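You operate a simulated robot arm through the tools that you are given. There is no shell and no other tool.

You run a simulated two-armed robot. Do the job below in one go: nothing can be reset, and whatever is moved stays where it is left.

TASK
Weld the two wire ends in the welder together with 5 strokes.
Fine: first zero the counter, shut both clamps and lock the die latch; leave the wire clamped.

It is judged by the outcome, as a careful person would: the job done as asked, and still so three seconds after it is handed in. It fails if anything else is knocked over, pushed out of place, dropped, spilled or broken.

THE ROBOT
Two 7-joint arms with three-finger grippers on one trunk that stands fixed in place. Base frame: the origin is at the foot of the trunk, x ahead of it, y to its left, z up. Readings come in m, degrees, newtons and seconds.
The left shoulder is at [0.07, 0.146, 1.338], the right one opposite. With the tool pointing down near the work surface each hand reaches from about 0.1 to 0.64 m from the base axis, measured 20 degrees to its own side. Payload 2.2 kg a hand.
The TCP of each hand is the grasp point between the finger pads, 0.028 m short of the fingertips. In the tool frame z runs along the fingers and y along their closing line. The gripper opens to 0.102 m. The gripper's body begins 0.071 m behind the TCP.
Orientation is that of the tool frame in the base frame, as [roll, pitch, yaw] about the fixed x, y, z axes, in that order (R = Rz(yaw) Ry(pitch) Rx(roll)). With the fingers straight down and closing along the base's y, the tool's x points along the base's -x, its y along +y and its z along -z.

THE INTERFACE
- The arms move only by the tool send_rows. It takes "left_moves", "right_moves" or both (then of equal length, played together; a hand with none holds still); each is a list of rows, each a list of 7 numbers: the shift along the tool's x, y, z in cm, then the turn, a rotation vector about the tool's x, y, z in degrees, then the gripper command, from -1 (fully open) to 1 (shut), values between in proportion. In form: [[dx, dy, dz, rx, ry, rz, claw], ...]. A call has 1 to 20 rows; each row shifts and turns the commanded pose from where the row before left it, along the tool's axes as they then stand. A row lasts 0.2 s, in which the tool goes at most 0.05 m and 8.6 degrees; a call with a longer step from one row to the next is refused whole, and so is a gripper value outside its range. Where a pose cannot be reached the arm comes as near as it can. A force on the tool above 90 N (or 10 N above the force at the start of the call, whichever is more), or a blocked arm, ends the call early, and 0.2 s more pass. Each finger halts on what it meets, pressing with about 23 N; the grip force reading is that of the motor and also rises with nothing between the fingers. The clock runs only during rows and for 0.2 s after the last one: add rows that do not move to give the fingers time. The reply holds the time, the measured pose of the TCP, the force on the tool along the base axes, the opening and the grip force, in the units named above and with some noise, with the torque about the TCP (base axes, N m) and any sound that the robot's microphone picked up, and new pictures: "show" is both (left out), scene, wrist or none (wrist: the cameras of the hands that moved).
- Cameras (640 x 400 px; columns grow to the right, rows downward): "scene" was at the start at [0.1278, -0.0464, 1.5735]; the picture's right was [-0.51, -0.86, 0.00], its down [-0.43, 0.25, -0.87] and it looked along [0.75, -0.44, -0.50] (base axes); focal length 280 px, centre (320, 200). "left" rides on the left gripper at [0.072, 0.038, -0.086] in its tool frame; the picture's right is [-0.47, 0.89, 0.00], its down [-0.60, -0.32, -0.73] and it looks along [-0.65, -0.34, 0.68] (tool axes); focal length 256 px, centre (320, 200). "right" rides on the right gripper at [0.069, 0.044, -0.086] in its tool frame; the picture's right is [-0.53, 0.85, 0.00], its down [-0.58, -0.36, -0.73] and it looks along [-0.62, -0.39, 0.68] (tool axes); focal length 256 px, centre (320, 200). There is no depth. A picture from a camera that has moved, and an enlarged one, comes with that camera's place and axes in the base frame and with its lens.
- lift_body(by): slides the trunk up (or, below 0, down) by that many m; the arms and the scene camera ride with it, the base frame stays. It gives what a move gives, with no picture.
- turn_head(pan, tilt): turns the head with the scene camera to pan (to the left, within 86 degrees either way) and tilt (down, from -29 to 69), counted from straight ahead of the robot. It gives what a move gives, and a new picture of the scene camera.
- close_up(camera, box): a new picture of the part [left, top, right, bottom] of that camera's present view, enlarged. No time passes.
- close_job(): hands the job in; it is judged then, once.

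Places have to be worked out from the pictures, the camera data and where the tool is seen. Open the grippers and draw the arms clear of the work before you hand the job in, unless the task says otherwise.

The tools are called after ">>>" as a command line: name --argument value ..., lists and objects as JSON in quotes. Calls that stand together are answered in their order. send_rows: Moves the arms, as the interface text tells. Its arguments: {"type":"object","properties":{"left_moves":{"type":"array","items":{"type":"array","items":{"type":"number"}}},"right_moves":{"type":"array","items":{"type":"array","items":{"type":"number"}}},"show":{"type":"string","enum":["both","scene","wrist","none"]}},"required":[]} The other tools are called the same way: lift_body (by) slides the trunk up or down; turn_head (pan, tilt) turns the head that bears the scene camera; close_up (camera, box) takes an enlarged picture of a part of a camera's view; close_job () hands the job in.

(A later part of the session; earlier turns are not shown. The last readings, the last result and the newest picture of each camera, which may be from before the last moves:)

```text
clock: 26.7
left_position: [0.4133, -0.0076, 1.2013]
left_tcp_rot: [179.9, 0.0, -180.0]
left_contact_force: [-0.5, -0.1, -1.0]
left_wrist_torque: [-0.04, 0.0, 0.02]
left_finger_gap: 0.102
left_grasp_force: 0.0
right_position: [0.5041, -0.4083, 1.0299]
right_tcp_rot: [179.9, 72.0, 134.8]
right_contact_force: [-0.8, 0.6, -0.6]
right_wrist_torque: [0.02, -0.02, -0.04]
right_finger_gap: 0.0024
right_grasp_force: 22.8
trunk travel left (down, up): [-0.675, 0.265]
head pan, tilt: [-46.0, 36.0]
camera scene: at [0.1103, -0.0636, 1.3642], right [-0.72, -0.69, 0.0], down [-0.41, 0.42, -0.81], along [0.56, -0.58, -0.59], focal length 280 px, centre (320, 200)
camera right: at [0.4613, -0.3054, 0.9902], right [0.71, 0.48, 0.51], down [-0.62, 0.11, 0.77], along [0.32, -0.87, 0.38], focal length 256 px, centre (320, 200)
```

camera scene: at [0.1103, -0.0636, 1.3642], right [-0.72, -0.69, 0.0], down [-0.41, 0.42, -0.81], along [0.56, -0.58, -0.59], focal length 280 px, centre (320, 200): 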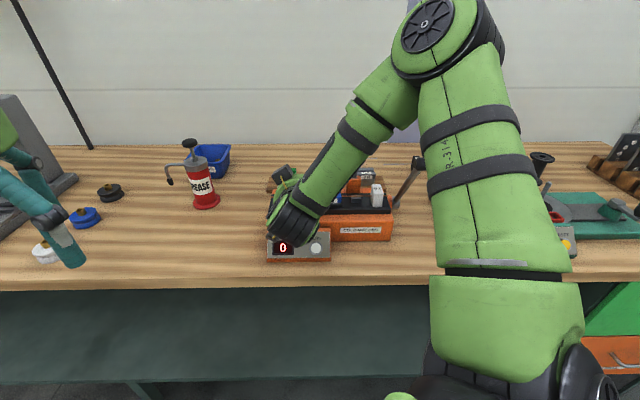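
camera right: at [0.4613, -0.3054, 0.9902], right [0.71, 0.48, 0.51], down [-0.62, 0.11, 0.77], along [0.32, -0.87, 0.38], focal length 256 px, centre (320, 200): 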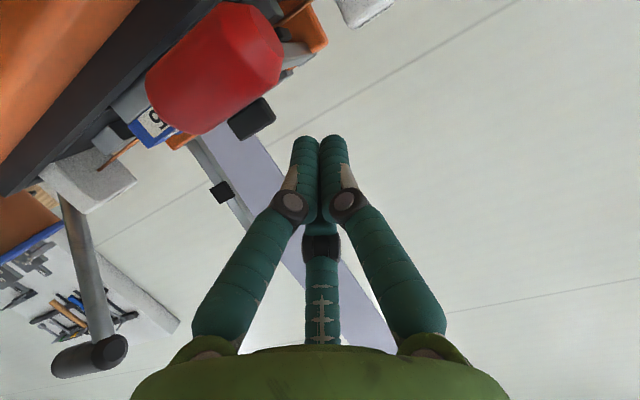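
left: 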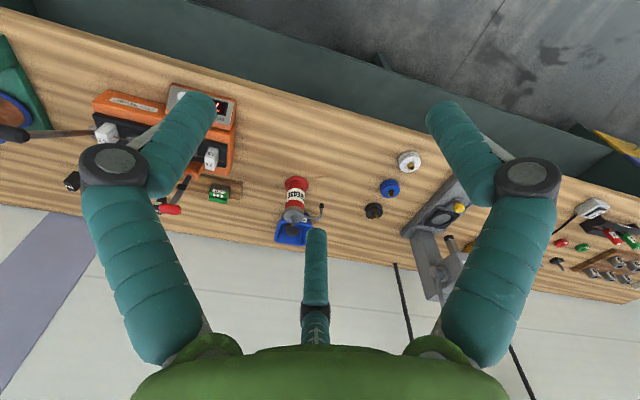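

The lever has dropped ahead of the fingers: the knob now looks to be near [0.49,-0.395,0.97], roughly horizontal. I lift the hand off and back away to check whether it is fully shut.

>>> send_rows --right_moves '[[-4, 0, 0, 0, 0, 0, 1], [-4, 0, 0, 0, 0, 0, 1], [-3, 0, -3, 0, 0, 0, 1], [0, 0, -4, 0, 8, 0, 1], [0, 0, -2, 0, 8, 0, 1], [0, 0, 0, 0, 8, 0, 1], [0, 0, 0, 0, 8, 0, 1], [0, 0, 0, 0, 0, 0, 1]]' --show "both"

>>> close_up --camera "scene" --box '[250, 120, 410, 270]'

>>> close_up --camera "right" --box '[0, 0, 640, 400]'

```text
clock: 28.5
left_position: [0.4137, -0.009, 1.2005]
left_tcp_rot: [180.0, 0.0, 180.0]
left_contact_force: [-0.8, -0.5, 0.1]
left_wrist_torque: [-0.01, -0.01, 0.0]
left_finger_gap: 0.1019
left_grasp_force: 0.2
right_position: [0.4683, -0.3723, 1.1626]
right_tcp_rot: [-180.0, 40.0, 135.0]
right_contact_force: [0.2, -0.1, 0.9]
right_wrist_torque: [-0.04, 0.01, 0.01]
right_finger_gap: 0.0021
right_grasp_force: 22.8
trunk travel left (down, up): [-0.675, 0.265]
head pan, tilt: [-46.0, 36.0]
camera scene: at [0.1105, -0.0633, 1.3641], right [-0.72, -0.69, 0.0], down [-0.41, 0.42, -0.81], along [0.56, -0.58, -0.59], focal length 280 px, centre (320, 200)
camera right: at [0.4205, -0.2664, 1.1849], right [0.89, 0.31, 0.34], down [-0.28, -0.24, 0.93], along [0.37, -0.92, -0.13], focal length 256 px, centre (320, 200)
```

scene: 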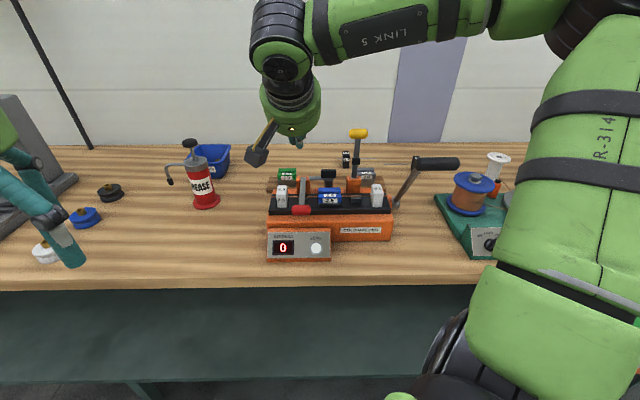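
right: 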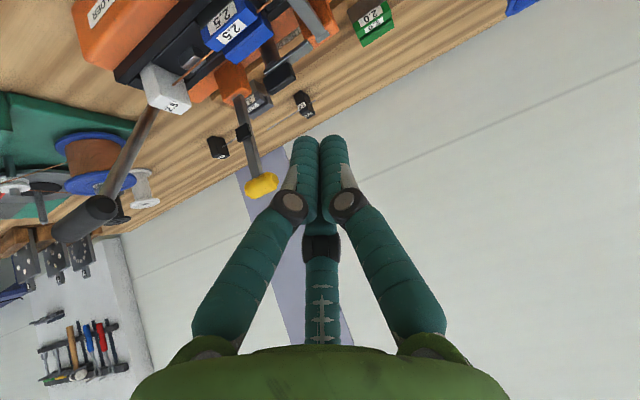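

```text
2.67 times, centred on (330, 195) of scene
camera zoom: at [0.1105, -0.0633, 1.3641], right [-0.72, -0.69, 0.0], down [-0.41, 0.42, -0.81], along [0.56, -0.58, -0.59], focal length 748 px, centre (293, 213)
```

zoom: 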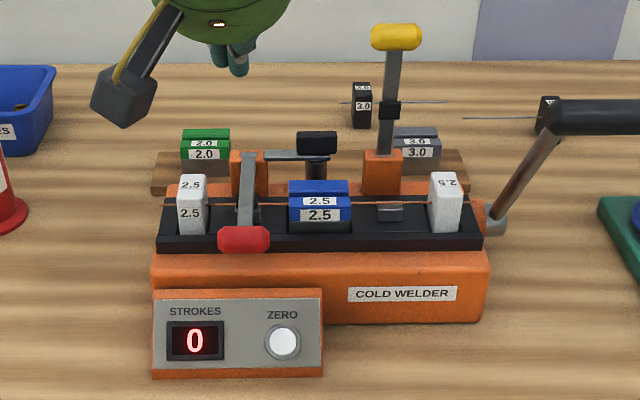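

```text
1.00 times, centred on (320, 200) of right (not enlarged: the box is as wide or as high as the picture)
camera zoom: at [0.4205, -0.2664, 1.1849], right [0.89, 0.31, 0.34], down [-0.28, -0.24, 0.93], along [0.37, -0.92, -0.13], focal length 256 px, centre (320, 200)
```

zoom: 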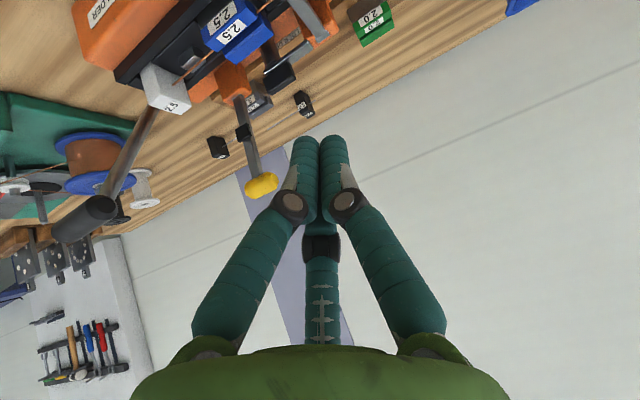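

The red lever is down across the wire, about 13 degrees below horizontal, so it snapped shut by itself. Now the yellow one: I move the closed fingers to a point short of and behind its knob (near [0.478,-0.574,1.10]).

>>> send_rows --right_moves '[[-2.22, -2.71, 1.08, 0, 0, 0, 1], [-2.22, -2.71, 1.08, 0, 0, 0, 1], [-2.22, -2.71, 1.08, 0, 0, 0, 1], [-2.22, -2.71, 1.08, 0, 0, 0, 1], [-2.22, -2.71, 1.08, 0, 0, 0, 1], [0, 0, 0, 0, 0, 0, 1]]' --show "both"

```text
clock: 29.9
left_position: [0.4127, -0.007, 1.2013]
left_tcp_rot: [180.0, -0.1, -179.9]
left_contact_force: [0.1, 0.3, 0.8]
left_wrist_torque: [-0.01, 0.01, 0.01]
left_finger_gap: 0.1022
left_grasp_force: 0.0
right_position: [0.4571, -0.5526, 1.1941]
right_tcp_rot: [-180.0, 39.9, 135.1]
right_contact_force: [0.6, 0.2, -0.3]
right_wrist_torque: [0.01, -0.01, -0.01]
right_finger_gap: 0.0022
right_grasp_force: 23.0
trunk travel left (down, up): [-0.675, 0.265]
head pan, tilt: [-46.0, 36.0]
camera scene: at [0.1106, -0.0628, 1.3642], right [-0.72, -0.69, 0.0], down [-0.41, 0.42, -0.81], along [0.56, -0.58, -0.59], focal length 280 px, centre (320, 200)
camera right: at [0.4111, -0.4476, 1.2148], right [0.89, 0.31, 0.34], down [-0.28, -0.24, 0.93], along [0.37, -0.92, -0.13], focal length 256 px, centre (320, 200)
```

scene: 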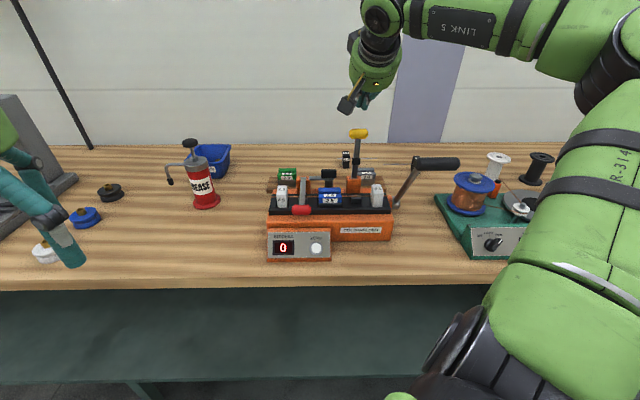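
right: 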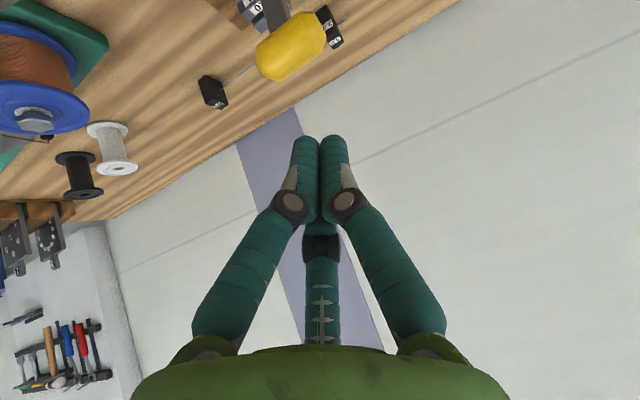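

The yellow knob appears at nearly the same spot in the wrist view as the red one did, so the same 9 cm advance puts the fingers behind it.

>>> send_rows --right_moves '[[0, 0, 4, 0, 0, 0, 1], [0, 0, 3, 0, 0, 0, 1], [0, 0, 1.8, 0, 0, 0, 1], [0, 0, 0, 0, 0, 0, 1]]' --show "both"

```text
clock: 30.9
left_position: [0.4128, -0.0085, 1.2009]
left_tcp_rot: [-180.0, 0.0, -179.9]
left_contact_force: [0.5, 0.2, 0.1]
left_wrist_torque: [0.01, 0.0, 0.01]
left_finger_gap: 0.102
left_grasp_force: 0.0
right_position: [0.4986, -0.5953, 1.1253]
right_tcp_rot: [-180.0, 39.9, 134.9]
right_contact_force: [0.1, -0.4, -1.1]
right_wrist_torque: [0.02, -0.02, 0.01]
right_finger_gap: 0.0021
right_grasp_force: 22.9
trunk travel left (down, up): [-0.675, 0.265]
head pan, tilt: [-46.0, 36.0]
camera scene: at [0.1107, -0.0637, 1.3641], right [-0.72, -0.69, 0.0], down [-0.41, 0.42, -0.81], along [0.56, -0.58, -0.59], focal length 280 px, centre (320, 200)
camera right: at [0.4531, -0.4884, 1.1462], right [0.89, 0.31, 0.34], down [-0.28, -0.24, 0.93], along [0.37, -0.92, -0.13], focal length 256 px, centre (320, 200)
```

scene: 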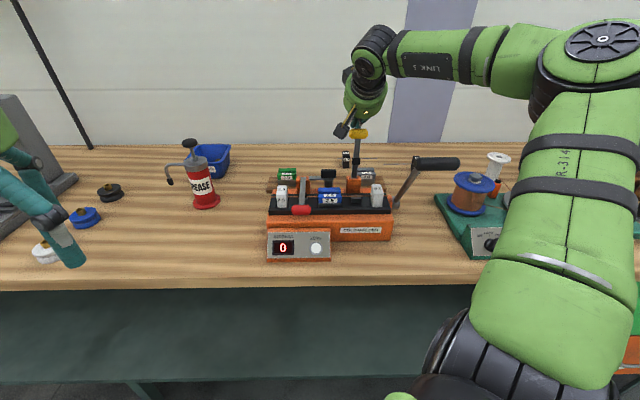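
right: 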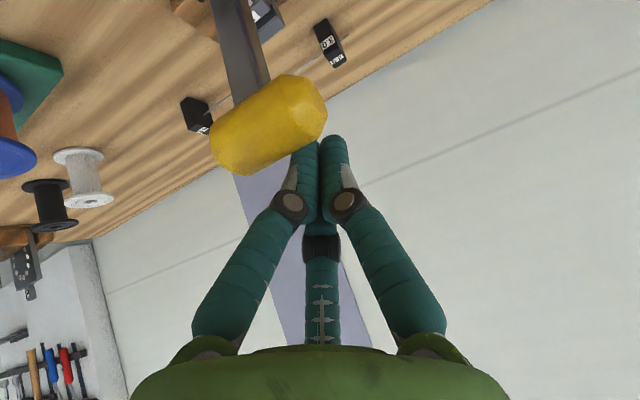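

The fingers lie behind the yellow knob just as before. I close the gap and swing the lever forward about 20 degrees along its 11 cm arc.

>>> send_rows --right_moves '[[1.5, 0, 0, 0, 0, 0, 1], [0.79, 0, -0.56, 0, 0, 0, 1], [0.79, 0, -0.55, 0, 0, 0, 1], [0.88, 0, -0.43, 0, 0, 0, 1], [0.88, 0, -0.39, 0, 0, 0, 1], [0, 0, 0, 0, 0, 0, 1]]' --show "both"

```text
clock: 32.3
left_position: [0.4135, -0.009, 1.2001]
left_tcp_rot: [180.0, 0.0, -180.0]
left_contact_force: [-0.9, -0.8, -0.2]
left_wrist_torque: [0.03, 0.03, -0.04]
left_finger_gap: 0.1017
left_grasp_force: 0.0
right_position: [0.4625, -0.5579, 1.1085]
right_tcp_rot: [179.9, 39.9, 135.0]
right_contact_force: [-0.1, -0.3, 0.4]
right_wrist_torque: [-0.01, 0.01, -0.05]
right_finger_gap: 0.0018
right_grasp_force: 23.1
trunk travel left (down, up): [-0.675, 0.265]
head pan, tilt: [-46.0, 36.0]
camera scene: at [0.1107, -0.0637, 1.3641], right [-0.72, -0.69, 0.0], down [-0.41, 0.42, -0.81], along [0.56, -0.58, -0.59], focal length 280 px, centre (320, 200)
camera right: at [0.4159, -0.4512, 1.1305], right [0.89, 0.31, 0.34], down [-0.28, -0.24, 0.93], along [0.37, -0.92, -0.13], focal length 256 px, centre (320, 200)
```

scene: 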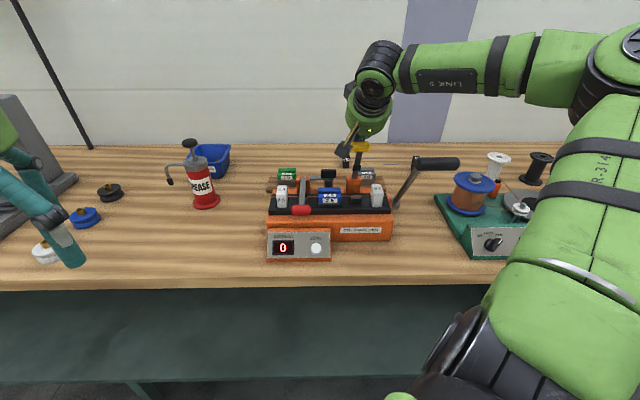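
right: 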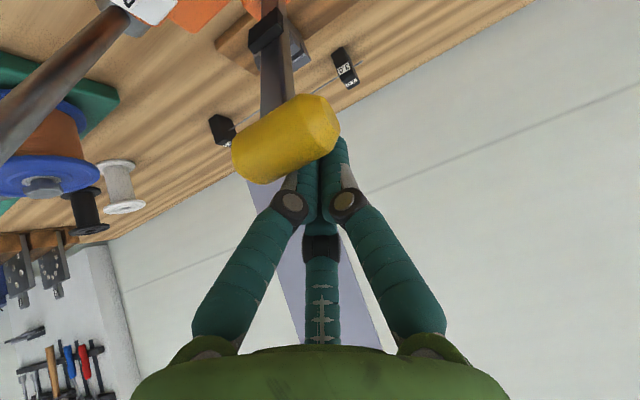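

The yellow lever follows the fingers. I continue to about 50 degrees and then go on down with the tilting sweep as with the red one.

>>> send_rows --right_moves '[[0.94, 0, -0.28, 0, 0, 0, 1], [0.94, 0, -0.22, 0, 0, 0, 1], [0.96, 0, -0.12, 0, 0, 0, 1], [0.97, 0, -0.05, 0, 0, 0, 1], [0.96, 0, 0, 0, -5, 0, 1], [0.96, 0, 0, 0, -5, 0, 1], [0, 0, 0, 0, 0, 0, 1]]' --show "both"

```text
clock: 33.9
left_position: [0.4131, -0.0085, 1.2017]
left_tcp_rot: [179.9, 0.0, -180.0]
left_contact_force: [0.0, -0.2, 0.3]
left_wrist_torque: [0.03, 0.05, -0.02]
left_finger_gap: 0.1019
left_grasp_force: 0.0
right_position: [0.4293, -0.5249, 1.0772]
right_tcp_rot: [179.9, 50.0, 135.0]
right_contact_force: [0.3, -0.9, 0.1]
right_wrist_torque: [-0.02, 0.01, -0.02]
right_finger_gap: 0.0026
right_grasp_force: 22.5
trunk travel left (down, up): [-0.675, 0.265]
head pan, tilt: [-46.0, 36.0]
camera scene: at [0.1109, -0.0636, 1.3641], right [-0.72, -0.69, 0.0], down [-0.41, 0.42, -0.81], along [0.56, -0.58, -0.59], focal length 280 px, centre (320, 200)
camera right: at [0.3807, -0.4167, 1.0799], right [0.84, 0.35, 0.41], down [-0.39, -0.12, 0.91], along [0.37, -0.93, 0.04], focal length 256 px, centre (320, 200)
```

scene: 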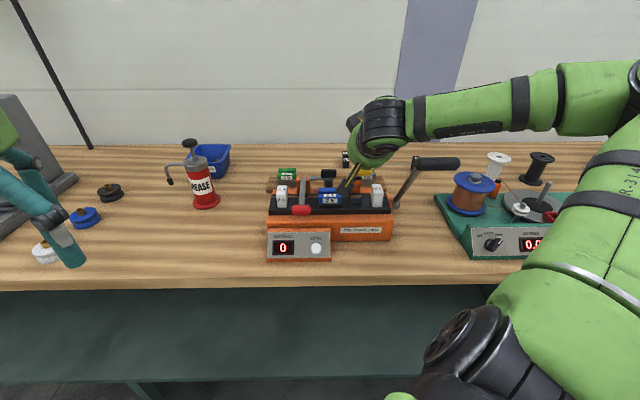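
right: 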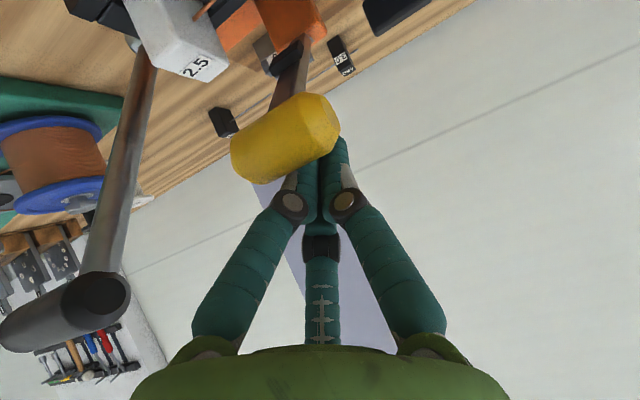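

Still following. I go on another 10 degrees and check the forearm's clearance to the crank before the last part.

>>> send_rows --right_moves '[[0.96, 0, 0, 0, -5, 0, 1], [0.96, 0, 0, 0, -5, 0, 1], [0, 0, 0, 0, 0, 0, 1]]' --show "both"

```text
clock: 34.7
left_position: [0.4148, -0.0067, 1.2007]
left_tcp_rot: [180.0, 0.0, -179.9]
left_contact_force: [-0.5, 0.5, 0.2]
left_wrist_torque: [-0.01, 0.04, 0.0]
left_finger_gap: 0.102
left_grasp_force: 0.1
right_position: [0.4202, -0.5169, 1.0647]
right_tcp_rot: [179.9, 60.1, 134.9]
right_contact_force: [0.3, -0.2, 0.6]
right_wrist_torque: [-0.02, 0.02, 0.02]
right_finger_gap: 0.0021
right_grasp_force: 23.0
trunk travel left (down, up): [-0.675, 0.265]
head pan, tilt: [-46.0, 36.0]
camera scene: at [0.1106, -0.0633, 1.3641], right [-0.72, -0.69, 0.0], down [-0.41, 0.42, -0.81], along [0.56, -0.58, -0.59], focal length 280 px, centre (320, 200)
camera right: at [0.3729, -0.4092, 1.0471], right [0.79, 0.41, 0.46], down [-0.5, -0.01, 0.86], along [0.36, -0.91, 0.2], focal length 256 px, centre (320, 200)
```

scene: 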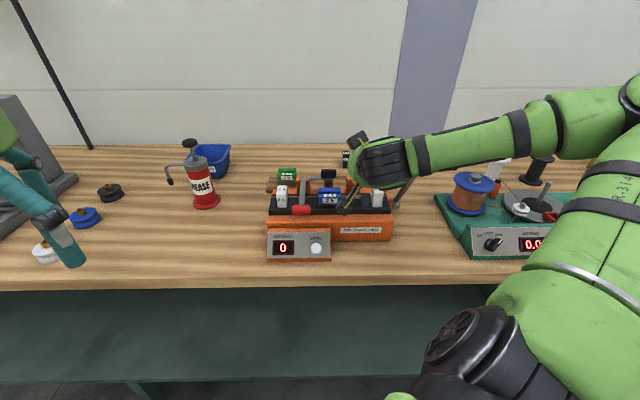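
right: 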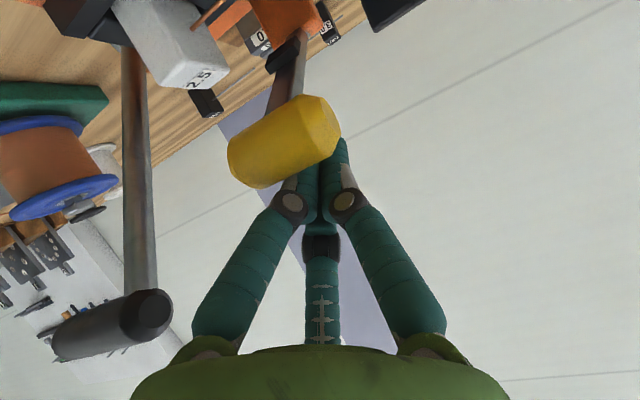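

The forearm runs about 13 cm in front of and above the crank grip, so it is clear. I push the yellow lever the rest of the way.

>>> send_rows --right_moves '[[0.9, 0, 0, 0, -3, 0, 1], [0.9, 0, 0, 0, -3, 0, 1], [0.9, 0, 0, 0, -3, 0, 1], [0.9, 0, 0, 0, -3, 0, 1], [0, 0, 0, 0, 0, 0, 1]]' --show "both"

```text
clock: 35.9
left_position: [0.4126, -0.0079, 1.2019]
left_tcp_rot: [180.0, 0.0, -179.9]
left_contact_force: [0.0, -0.2, -0.8]
left_wrist_torque: [0.03, -0.01, -0.01]
left_finger_gap: 0.1021
left_grasp_force: 0.0
right_position: [0.411, -0.5068, 1.0397]
right_tcp_rot: [180.0, 69.0, 135.1]
right_contact_force: [1.0, 0.0, -0.6]
right_wrist_torque: [0.0, 0.0, -0.03]
right_finger_gap: 0.0024
right_grasp_force: 23.2
right hand out of reach, approached as far as the arm can: row 4
trunk travel left (down, up): [-0.675, 0.265]
head pan, tilt: [-46.0, 36.0]
camera scene: at [0.1106, -0.0635, 1.3641], right [-0.72, -0.69, 0.0], down [-0.41, 0.42, -0.81], along [0.56, -0.58, -0.59], focal length 280 px, centre (320, 200)
camera right: at [0.3663, -0.4032, 1.0058], right [0.73, 0.46, 0.5], down [-0.59, 0.08, 0.8], along [0.33, -0.88, 0.33], focal length 256 px, centre (320, 200)
```

scene: 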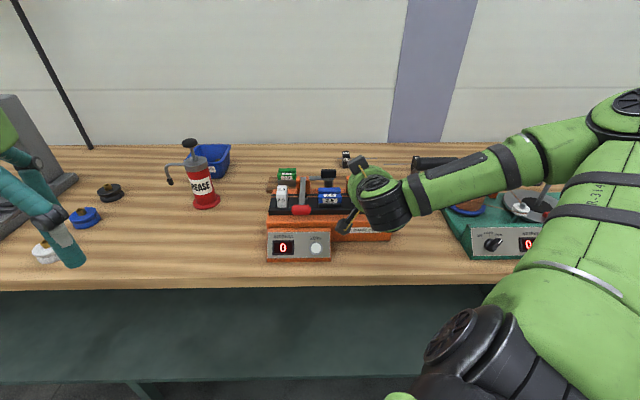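
right: 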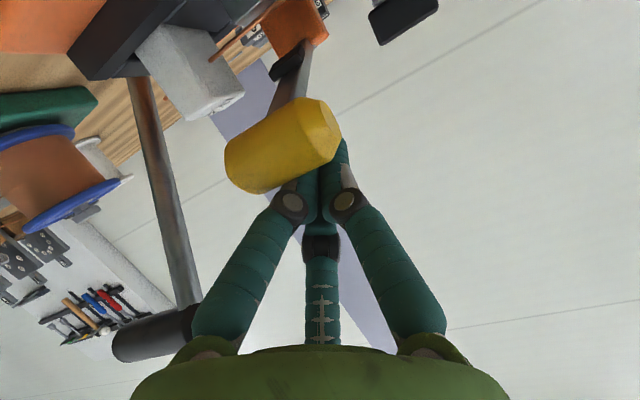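

The lever is about 20 degrees above horizontal but the arm can tilt no further here. I lift off, turn the tool upright, and will press the knob down from above.

>>> send_rows --right_moves '[[-4, 0, 0, 0, 0, 0, 1], [-4, 0, 0, 0, 0, 0, 1], [0, 0, 0, 0, 8, 0, 1], [0, 0, 0, 0, 8, 0, 1], [0, 0, 0, 0, 8, 0, 1], [0, 0, 0, 0, 8, 0, 1], [0, 0, 0, 0, 8, 0, 1], [0, 0, 0, 0, 8, 0, 1], [0, 0, 0, 0, 8, 0, 1], [0, 0, 0, 0, 8, 0, 1], [0, 0, 0, 0, 5, 0, 1], [0, 0, 0, 0, 0, 0, 1]]' --show "both"

```text
clock: 38.5
left_position: [0.4126, -0.0079, 1.2018]
left_tcp_rot: [180.0, 0.0, 180.0]
left_contact_force: [-0.3, 0.4, -0.5]
left_wrist_torque: [0.03, 0.01, 0.0]
left_finger_gap: 0.102
left_grasp_force: 0.0
right_position: [0.432, -0.527, 1.1141]
right_tcp_rot: [-179.9, -0.1, 135.0]
right_contact_force: [0.0, 0.7, -0.3]
right_wrist_torque: [-0.01, -0.04, 0.02]
right_finger_gap: 0.0021
right_grasp_force: 23.0
trunk travel left (down, up): [-0.675, 0.265]
head pan, tilt: [-46.0, 36.0]
camera scene: at [0.1101, -0.0635, 1.3642], right [-0.72, -0.69, 0.0], down [-0.41, 0.42, -0.81], along [0.56, -0.58, -0.59], focal length 280 px, centre (320, 200)
camera right: at [0.4125, -0.4485, 1.2001], right [0.98, 0.22, 0.0], down [0.15, -0.67, 0.73], along [0.16, -0.71, -0.68], focal length 256 px, centre (320, 200)
```

scene: 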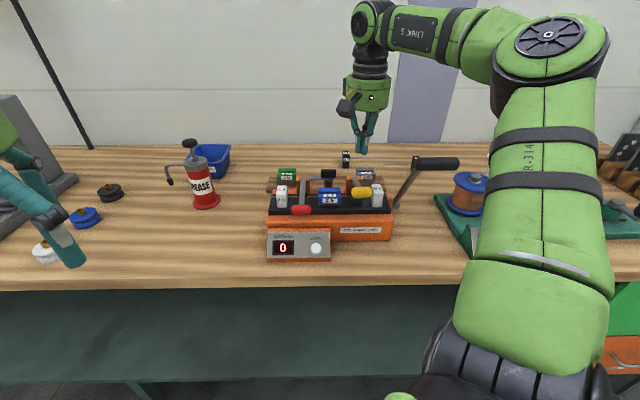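
right: 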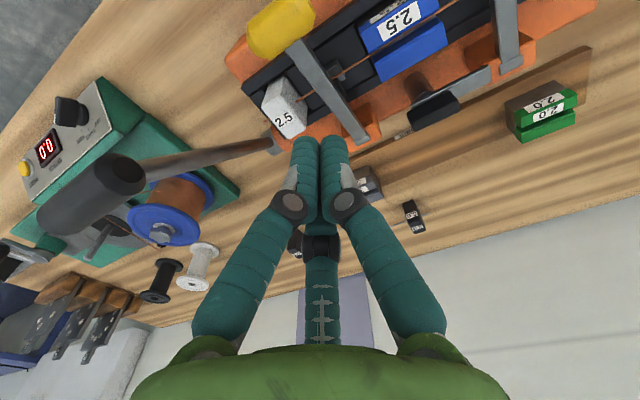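

Upright again with a clear view. I zoom in to compare how far down the two levers are, and look at the latch.

>>> close_up --camera "scene" --box '[260, 150, 410, 250]'

>>> close_up --camera "right" --box '[220, 0, 620, 150]'

```text
4.00 times, centred on (335, 200) of scene
camera zoom: at [0.1101, -0.0635, 1.3642], right [-0.72, -0.69, 0.0], down [-0.41, 0.42, -0.81], along [0.56, -0.58, -0.59], focal length 1122 px, centre (260, 200)
```

zoom: 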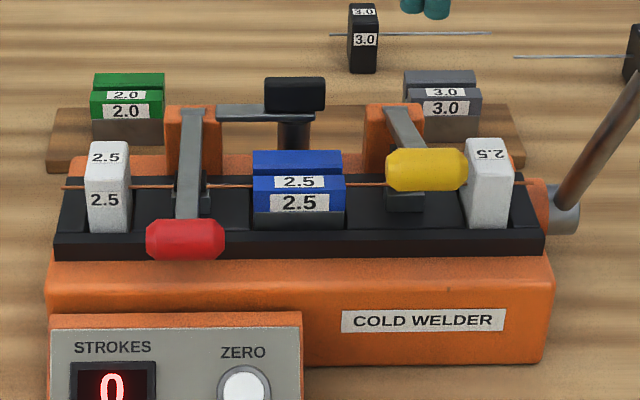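

```text
1.60 times, centred on (420, 75) of right
camera zoom: at [0.4125, -0.4485, 1.2001], right [0.98, 0.22, 0.0], down [0.15, -0.67, 0.73], along [0.16, -0.71, -0.68], focal length 410 px, centre (160, 400)
```

zoom: 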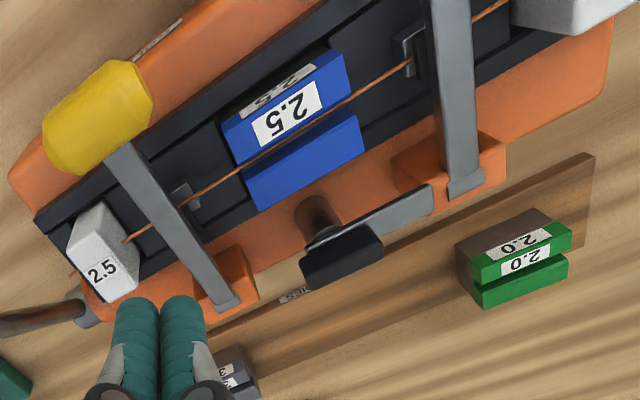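

The yellow knob is at about [0.399,-0.494,1.014], still some 12 degrees above horizontal. I move the fingertips over it and press it straight down.

>>> send_rows --right_moves '[[4.67, 0, 0, 0, 0, 0, 1], [0, 0, 4, 0, 0, 0, 1], [0, 0, 1.0, 0, 0, 0, 1], [0, 0, 1.0, 0, 0, 0, 1], [0, 0, 1.0, 0, 0, 0, 1], [0, 0, 1.0, 0, 0, 0, 1], [0, 0, 0, 0, 0, 0, 1]]' --show "both"

```text
clock: 40.1
left_position: [0.4136, -0.0083, 1.2016]
left_tcp_rot: [180.0, -0.1, -179.9]
left_contact_force: [0.4, -0.3, -0.5]
left_wrist_torque: [0.0, 0.0, 0.02]
left_finger_gap: 0.1018
left_grasp_force: 0.1
right_position: [0.3968, -0.4949, 1.0351]
right_tcp_rot: [-179.9, 0.0, 134.9]
right_contact_force: [0.3, -0.1, 0.3]
right_wrist_torque: [0.03, 0.01, -0.02]
right_finger_gap: 0.0019
right_grasp_force: 22.9
trunk travel left (down, up): [-0.675, 0.265]
head pan, tilt: [-46.0, 36.0]
camera scene: at [0.1102, -0.0633, 1.3642], right [-0.72, -0.69, 0.0], down [-0.41, 0.42, -0.81], along [0.56, -0.58, -0.59], focal length 280 px, centre (320, 200)
camera right: at [0.3795, -0.4164, 1.1197], right [0.98, 0.22, 0.0], down [0.15, -0.67, 0.73], along [0.16, -0.71, -0.68], focal length 256 px, centre (320, 200)
```

scene: 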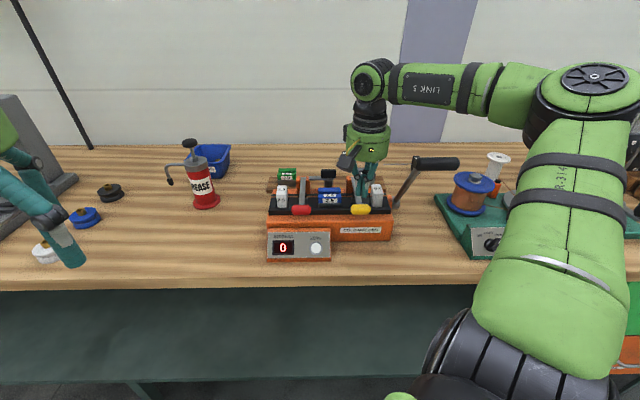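
right: 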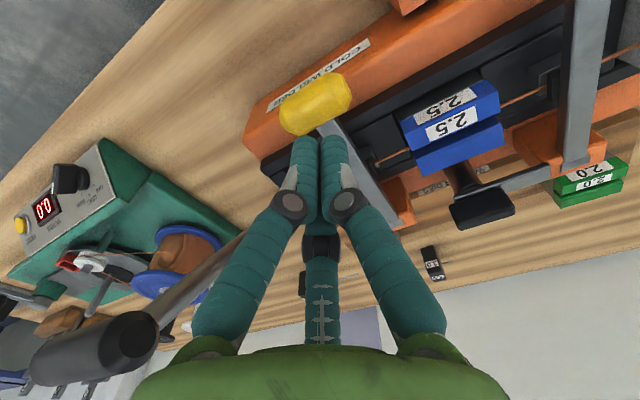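

The yellow lever snapped down level with the red one. I lower the fingertips onto its knob for a light confirming press.

>>> send_rows --right_moves '[[0.1, 0.2, 2.2, 0, 0, 0, 1], [0, 0, 0.4, 0, 0, 0, 1], [0, 0, 0.4, 0, 0, 0, 1], [0, 0, 0.3, 0, 0, 0, 1], [0, 0, 0, 0, 0, 0, 1]]' --show "wrist"

```text
clock: 41.3
left_position: [0.4096, -0.0049, 1.2037]
left_tcp_rot: [-179.9, 0.3, 180.0]
left_contact_force: [-0.5, -0.3, -0.4]
left_wrist_torque: [-0.02, -0.03, 0.04]
left_finger_gap: 0.1023
left_grasp_force: 0.1
right_position: [0.3991, -0.4924, 1.0101]
right_tcp_rot: [179.7, 1.1, 134.9]
right_contact_force: [4.9, -15.2, 49.4]
right_wrist_torque: [-0.46, 0.42, 0.08]
right_finger_gap: 0.0061
right_grasp_force: 31.9
trunk travel left (down, up): [-0.675, 0.265]
head pan, tilt: [-46.0, 36.0]
camera right: at [0.3787, -0.4123, 1.0947], right [0.98, 0.22, 0.02], down [0.14, -0.66, 0.74], along [0.17, -0.72, -0.67], focal length 256 px, centre (320, 200)
```

right: 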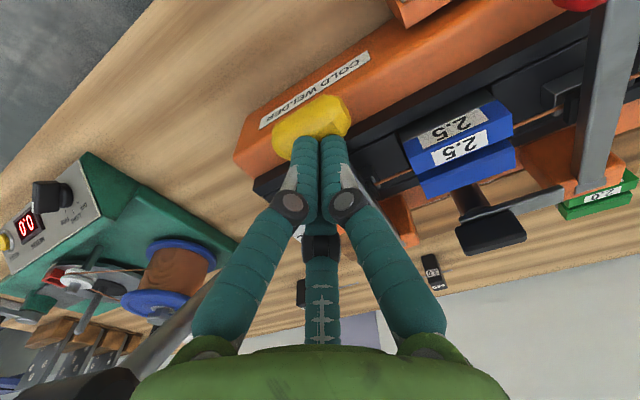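

Firm at 49 N: the yellow clamp is hard against its stop. I lift, move over to the red knob and give it the same light check.

>>> send_rows --right_moves '[[0, 0, -4.5, 0, 0, 0, 1], [0, 0, -0.5, 0, 0, 0, 1], [-0.2, 4.5, 0, 0, 0, 0, 1], [-0.2, 4.5, 0, 0, 0, 0, 1], [-0.2, 4.4, 0, 0, 0, 0, 1], [0, 0, 0, 0, 0, 0, 1]]' --show "both"

```text
clock: 42.7
left_position: [0.4137, -0.0098, 1.2012]
left_tcp_rot: [180.0, -0.1, 179.9]
left_contact_force: [-0.5, 0.3, 0.4]
left_wrist_torque: [0.03, 0.02, 0.0]
left_finger_gap: 0.1021
left_grasp_force: 0.0
right_position: [0.4986, -0.4004, 1.0473]
right_tcp_rot: [180.0, -0.1, 135.0]
right_contact_force: [0.3, -0.3, -0.1]
right_wrist_torque: [0.03, -0.01, 0.0]
right_finger_gap: 0.0019
right_grasp_force: 31.1
trunk travel left (down, up): [-0.675, 0.265]
head pan, tilt: [-46.0, 36.0]
camera scene: at [0.1104, -0.0645, 1.3641], right [-0.72, -0.69, 0.0], down [-0.41, 0.42, -0.81], along [0.56, -0.58, -0.59], focal length 280 px, centre (320, 200)
camera right: at [0.4797, -0.3229, 1.1341], right [0.98, 0.22, 0.0], down [0.15, -0.67, 0.73], along [0.16, -0.71, -0.68], focal length 256 px, centre (320, 200)
```

scene: 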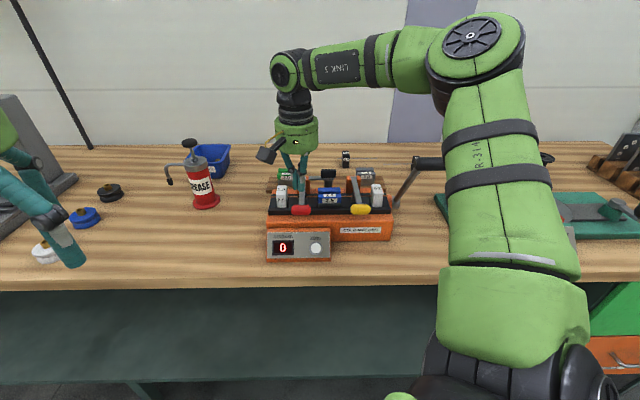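
right: 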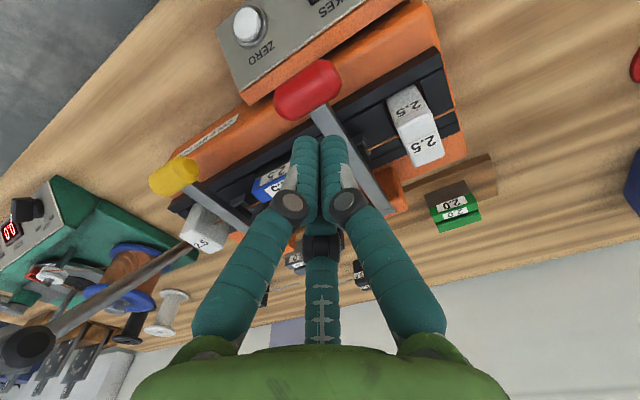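

The red knob is about 1 cm further forward than my fingertips. I shift over it and press gently.

>>> send_rows --right_moves '[[1.0, 0, 0, 0, 0, 0, 1], [0, 0, 3.5, 0, 0, 0, 1], [0, 0, 0.4, 0, 0, 0, 1], [0, 0, 0.3, 0, 0, 0, 1], [0, 0, 0, 0, 0, 0, 1]]' --show "wrist"

```text
clock: 43.9
left_position: [0.4117, -0.0062, 1.2033]
left_tcp_rot: [-179.9, 0.2, -180.0]
left_contact_force: [0.9, 0.1, 1.0]
left_wrist_torque: [-0.03, -0.02, 0.02]
left_finger_gap: 0.1021
left_grasp_force: 0.1
right_position: [0.4932, -0.3941, 1.0113]
right_tcp_rot: [179.7, 0.2, 135.0]
right_contact_force: [2.6, -4.3, 17.2]
right_wrist_torque: [-0.05, -0.03, 0.0]
right_finger_gap: 0.006
right_grasp_force: 31.5
trunk travel left (down, up): [-0.675, 0.265]
head pan, tilt: [-46.0, 36.0]
camera right: at [0.4733, -0.316, 1.0967], right [0.98, 0.22, 0.01], down [0.15, -0.66, 0.73], along [0.17, -0.71, -0.68], focal length 256 px, centre (320, 200)
```

right: 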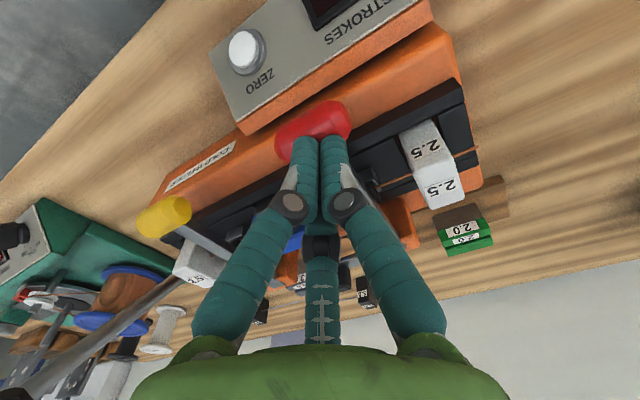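

Both clamps sit firmly at the same level. Next the latch: I lift off and move to a spot with a clear wrist view of it.

>>> send_rows --right_moves '[[0, 0, -4.5, 0, 0, 0, 1], [0, 0, -4.5, 0, 0, 0, 1], [-1.72, -3.28, 0, 0, 0, 0, 1], [-1.72, -3.28, 0, 0, 0, 0, 1], [-1.72, -3.28, 0, 0, 0, 0, 1], [0, 0, 0, 0, 0, 0, 1]]' --show "both"

>>> close_up --camera "right" --box '[330, 80, 490, 180]'

>>> close_up --camera "scene" --box '[280, 155, 380, 217]'

```text
clock: 45.3
left_position: [0.4129, -0.0068, 1.2014]
left_tcp_rot: [-179.9, 0.0, -180.0]
left_contact_force: [0.0, 0.4, 0.1]
left_wrist_torque: [-0.01, 0.02, 0.0]
left_finger_gap: 0.102
left_grasp_force: 0.1
right_position: [0.4573, -0.5035, 1.0972]
right_tcp_rot: [-180.0, -0.1, 135.0]
right_contact_force: [0.4, 0.2, -0.6]
right_wrist_torque: [-0.02, 0.03, 0.04]
right_finger_gap: 0.0019
right_grasp_force: 30.7
trunk travel left (down, up): [-0.675, 0.265]
head pan, tilt: [-46.0, 36.0]
camera scene: at [0.111, -0.0635, 1.3641], right [-0.72, -0.69, 0.0], down [-0.41, 0.42, -0.81], along [0.56, -0.58, -0.59], focal length 280 px, centre (320, 200)
camera right: at [0.439, -0.4258, 1.1829], right [0.98, 0.22, 0.0], down [0.15, -0.67, 0.73], along [0.16, -0.71, -0.68], focal length 256 px, centre (320, 200)
```

scene: 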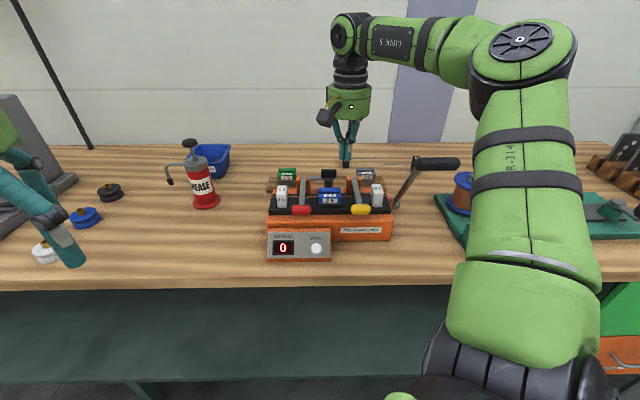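
right: 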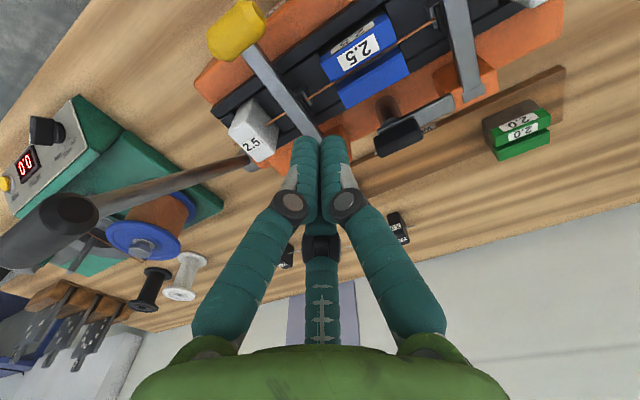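

```text
4.00 times, centred on (410, 130) of right
camera zoom: at [0.439, -0.4258, 1.1829], right [0.98, 0.22, 0.0], down [0.15, -0.67, 0.73], along [0.16, -0.71, -0.68], focal length 1024 px, centre (-40, 480)
```

zoom: 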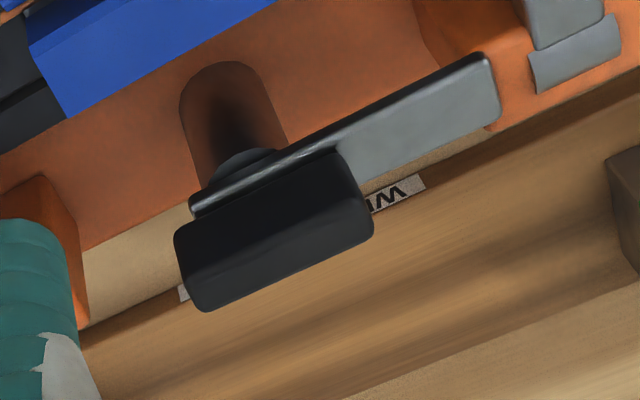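

```text
6.40 times, centred on (330, 186) of scene
camera zoom: at [0.111, -0.0635, 1.3641], right [-0.72, -0.69, 0.0], down [-0.41, 0.42, -0.81], along [0.56, -0.58, -0.59], focal length 1795 px, centre (256, 290)
```

zoom: 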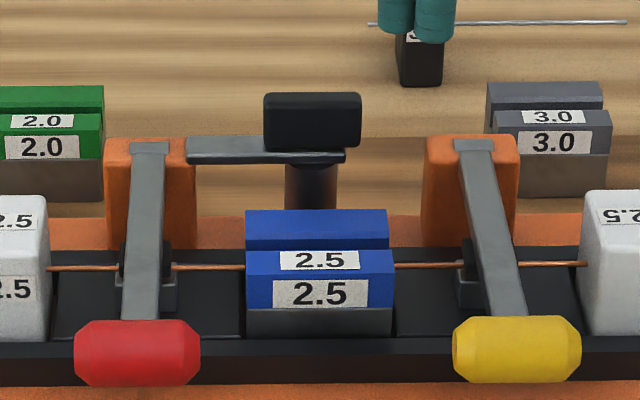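

The picture shows a post with a flat bar pointing left and a black block handle on top, so locking means turning it a quarter turn so the bar points forward over the blue die. I will do that by pushing the right end of the black handle backward with the closed fingertips; first I tilt and come within 3 cm.

>>> send_rows --right_moves '[[0, 0, 0, 0, -8, 0, 1], [0, 0, 0, 0, -8, 0, 1], [0, 0, 0, 0, -8, 0, 1], [0, 0, 0, 0, -8, 0, 1], [0, 0, 0, 0, -8, 0, 1], [2.1, 1.0, 0, 0, 0, 0, 1], [2.1, 1.0, 0, 0, 0, 0, 1], [0, 0, 3.2, 0, 0, 0, 1], [0, 0, 3.2, 0, 0, 0, 1], [0, 0, 0, 0, 0, 0, 1]]' --show "both"

>>> close_up --camera "scene" --box '[280, 130, 400, 217]'

```text
clock: 47.5
left_position: [0.4115, -0.0076, 1.2022]
left_tcp_rot: [-179.9, 0.0, -180.0]
left_contact_force: [-0.6, -0.5, 0.1]
left_wrist_torque: [-0.02, 0.01, 0.01]
left_finger_gap: 0.102
left_grasp_force: 0.1
right_position: [0.4774, -0.492, 1.0234]
right_tcp_rot: [179.9, 40.1, 135.0]
right_contact_force: [0.1, -0.6, -1.4]
right_wrist_torque: [0.04, -0.03, 0.0]
right_finger_gap: 0.0022
right_grasp_force: 31.1
trunk travel left (down, up): [-0.675, 0.265]
head pan, tilt: [-46.0, 36.0]
camera scene: at [0.1097, -0.0627, 1.3643], right [-0.72, -0.69, 0.0], down [-0.41, 0.42, -0.81], along [0.56, -0.58, -0.59], focal length 280 px, centre (320, 200)
camera right: at [0.4303, -0.3856, 1.0442], right [0.89, 0.31, 0.34], down [-0.28, -0.24, 0.93], along [0.37, -0.92, -0.12], focal length 256 px, centre (320, 200)
```

scene: 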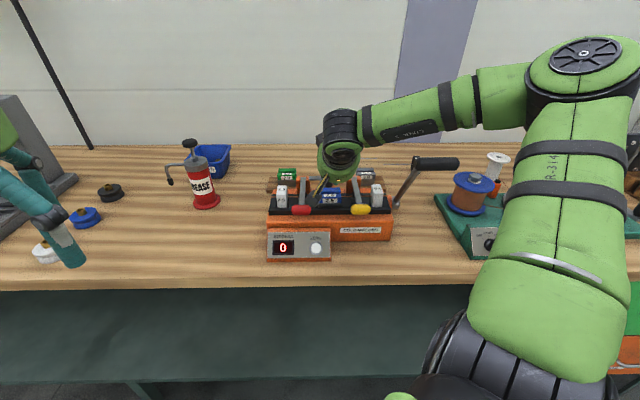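
right: 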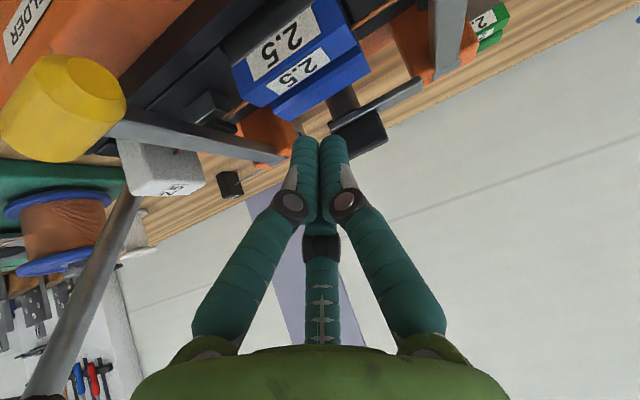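

```text
4.60 times, centred on (340, 174) of scene
camera zoom: at [0.1097, -0.0627, 1.3643], right [-0.72, -0.69, 0.0], down [-0.41, 0.42, -0.81], along [0.56, -0.58, -0.59], focal length 1289 px, centre (228, 322)
```

zoom: 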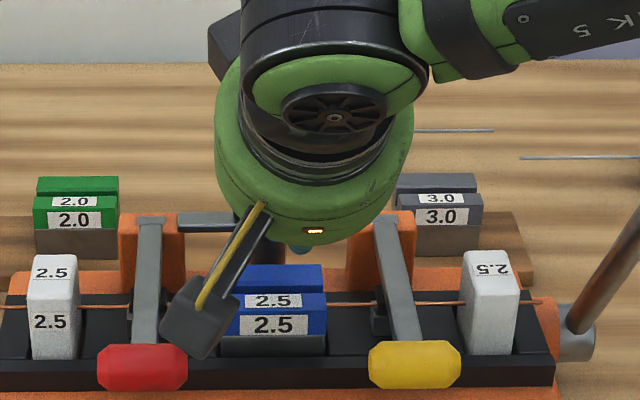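

I enlarge the wrist view to see how the fingertips line up with the black handle.

>>> close_up --camera "right" --box '[260, 60, 440, 180]'

```text
3.33 times, centred on (350, 120) of right
camera zoom: at [0.4303, -0.3856, 1.0442], right [0.89, 0.31, 0.34], down [-0.28, -0.24, 0.93], along [0.37, -0.92, -0.12], focal length 853 px, centre (220, 467)
```

zoom: 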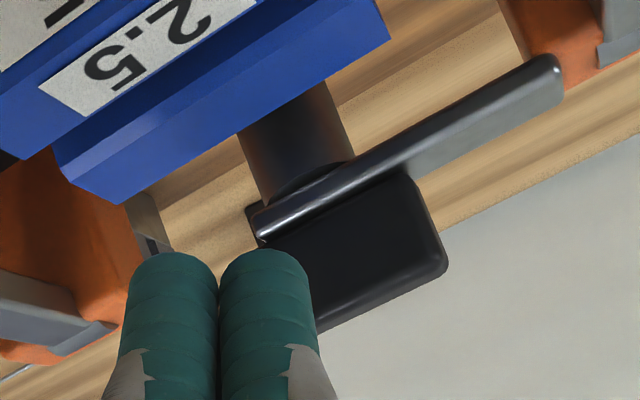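

The predicted handle position [0.534,-0.535,0.99] matches the picture. I shift right so only the corner of the closed fingers overlaps the handle's right end, and move in to contact.

>>> send_rows --right_moves '[[-0.34, -1.22, 1.2, 0, 0, 0, 1], [-0.33, 0, 1.97, 0, 0, 0, 1], [-0.97, 0, 0.81, 0, 0, 0, 1], [0, 0, 0, 0, 0, 0, 1]]' --show "wrist"

>>> close_up --camera "right" --box '[260, 60, 440, 180]'

```text
clock: 48.5
left_position: [0.4126, -0.0075, 1.2016]
left_tcp_rot: [-180.0, 0.0, -180.0]
left_contact_force: [-0.2, 0.6, -0.1]
left_wrist_torque: [-0.06, -0.01, -0.01]
left_finger_gap: 0.1019
left_grasp_force: 0.1
right_position: [0.4941, -0.5282, 1.0025]
right_tcp_rot: [179.8, 40.0, 135.0]
right_contact_force: [-0.8, 0.5, -0.4]
right_wrist_torque: [-0.02, 0.0, 0.0]
right_finger_gap: 0.0021
right_grasp_force: 31.6
trunk travel left (down, up): [-0.675, 0.265]
head pan, tilt: [-46.0, 36.0]
camera right: at [0.448, -0.4214, 1.0239], right [0.89, 0.31, 0.34], down [-0.28, -0.24, 0.93], along [0.37, -0.92, -0.13], focal length 256 px, centre (320, 200)
```

right: 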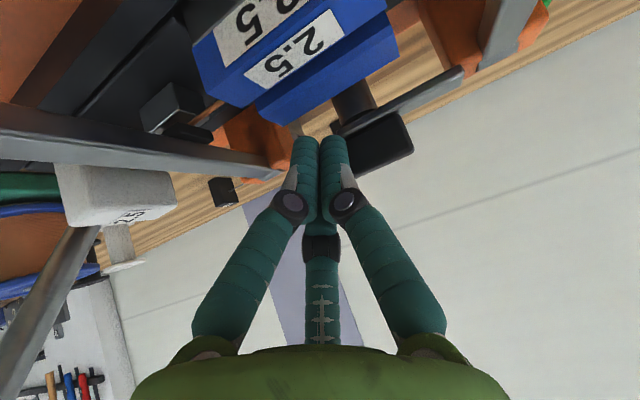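

```text
3.33 times, centred on (350, 120) of right
camera zoom: at [0.448, -0.4214, 1.0239], right [0.89, 0.31, 0.34], down [-0.28, -0.24, 0.93], along [0.37, -0.92, -0.13], focal length 853 px, centre (220, 467)
```

zoom: 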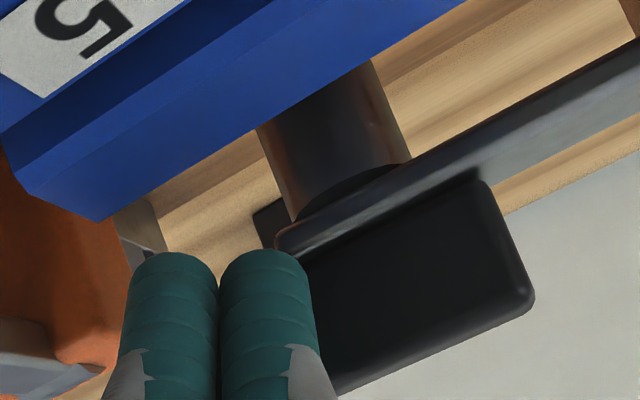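

No contact force yet and the fingertip corner overlaps the handle's right end by several mm. I push back and around in small steps for the first part of the turn.

>>> send_rows --right_moves '[[-0.3, -0.1, 0.25, 0, 0, 0, 1], [-0.3, -0.1, 0.25, 0, 0, 0, 1], [-0.3, -0.1, 0.25, 0, 0, 0, 1], [0, 0, 0, 0, 0, 0, 1]]' --show "wrist"

>>> close_up --camera "right" --box '[260, 60, 440, 180]'

```text
clock: 49.5
left_position: [0.4125, -0.0076, 1.2017]
left_tcp_rot: [-180.0, 0.0, -179.9]
left_contact_force: [0.5, 0.2, -0.1]
left_wrist_torque: [0.03, 0.02, 0.02]
left_finger_gap: 0.1019
left_grasp_force: 0.0
right_position: [0.5033, -0.5381, 1.004]
right_tcp_rot: [-180.0, 40.0, 134.9]
right_contact_force: [0.0, 0.1, -0.1]
right_wrist_torque: [0.01, 0.03, 0.0]
right_finger_gap: 0.0022
right_grasp_force: 31.4
trunk travel left (down, up): [-0.675, 0.265]
head pan, tilt: [-46.0, 36.0]
camera right: at [0.4559, -0.433, 1.0245], right [0.89, 0.31, 0.34], down [-0.28, -0.24, 0.93], along [0.37, -0.92, -0.12], focal length 256 px, centre (320, 200)
```

right: 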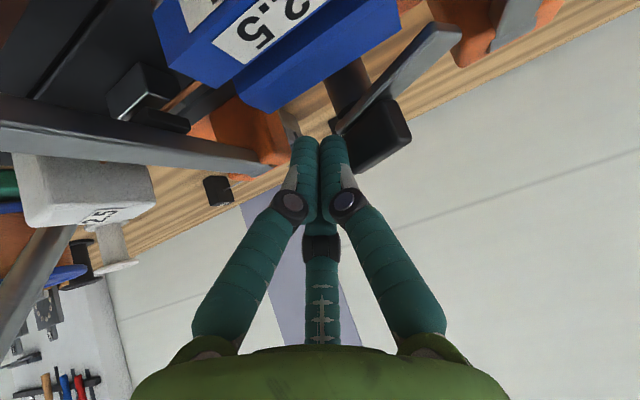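

```text
3.33 times, centred on (350, 120) of right
camera zoom: at [0.4559, -0.433, 1.0245], right [0.89, 0.31, 0.34], down [-0.28, -0.24, 0.93], along [0.37, -0.92, -0.12], focal length 853 px, centre (220, 467)
```

zoom: 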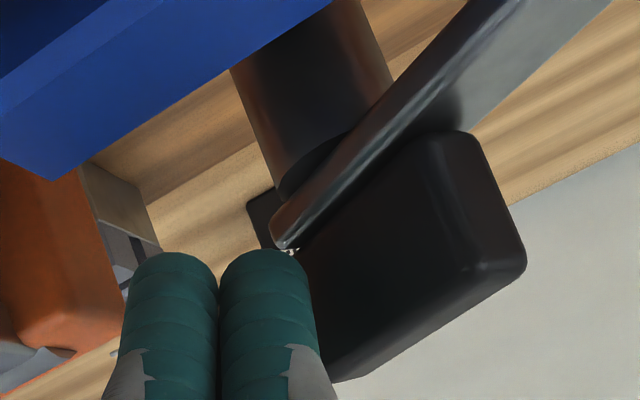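

The bar is swinging toward the front with hardly any resistance, roughly halfway. I continue round the handle's right side.

>>> send_rows --right_moves '[[-0.22, 0.1, 0.18, 0, 0, 0, 1], [-0.22, 0.18, 0.18, 0, 0, 0, 1], [-0.22, 0.22, 0.18, 0, 0, 0, 1], [-0.1, 0.2, 0.08, 0, 0, 0, 1], [0, 0, 0, 0, 0, 0, 1]]' --show "wrist"

>>> close_up --camera "right" --box '[260, 60, 440, 180]'

```text
clock: 50.7
left_position: [0.4112, -0.008, 1.202]
left_tcp_rot: [180.0, 0.1, 180.0]
left_contact_force: [0.1, 0.1, 0.2]
left_wrist_torque: [0.01, -0.02, -0.05]
left_finger_gap: 0.1017
left_grasp_force: 0.1
right_position: [0.512, -0.5419, 1.003]
right_tcp_rot: [-180.0, 40.1, 134.8]
right_contact_force: [-9.9, -4.8, 0.3]
right_wrist_torque: [0.01, 0.02, 0.06]
right_finger_gap: 0.002
right_grasp_force: 31.4
trunk travel left (down, up): [-0.675, 0.265]
head pan, tilt: [-46.0, 36.0]
camera right: at [0.4656, -0.4359, 1.0242], right [0.89, 0.31, 0.34], down [-0.28, -0.24, 0.93], along [0.37, -0.92, -0.13], focal length 256 px, centre (320, 200)
```

right: 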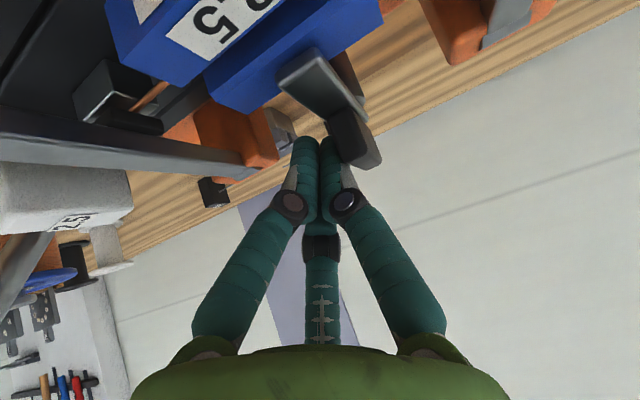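

```text
3.33 times, centred on (350, 120) of right
camera zoom: at [0.4656, -0.4359, 1.0242], right [0.89, 0.31, 0.34], down [-0.28, -0.24, 0.93], along [0.37, -0.92, -0.13], focal length 853 px, centre (220, 467)
```

zoom: 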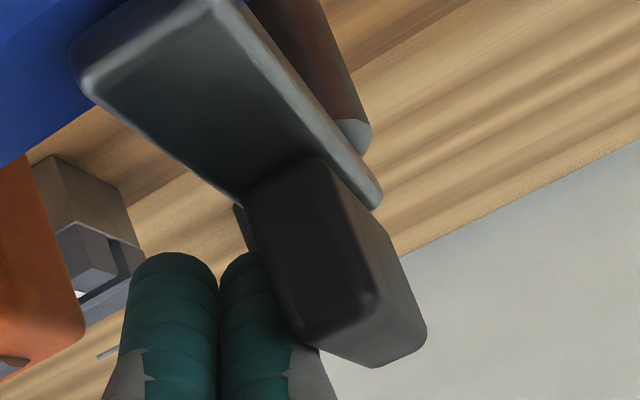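

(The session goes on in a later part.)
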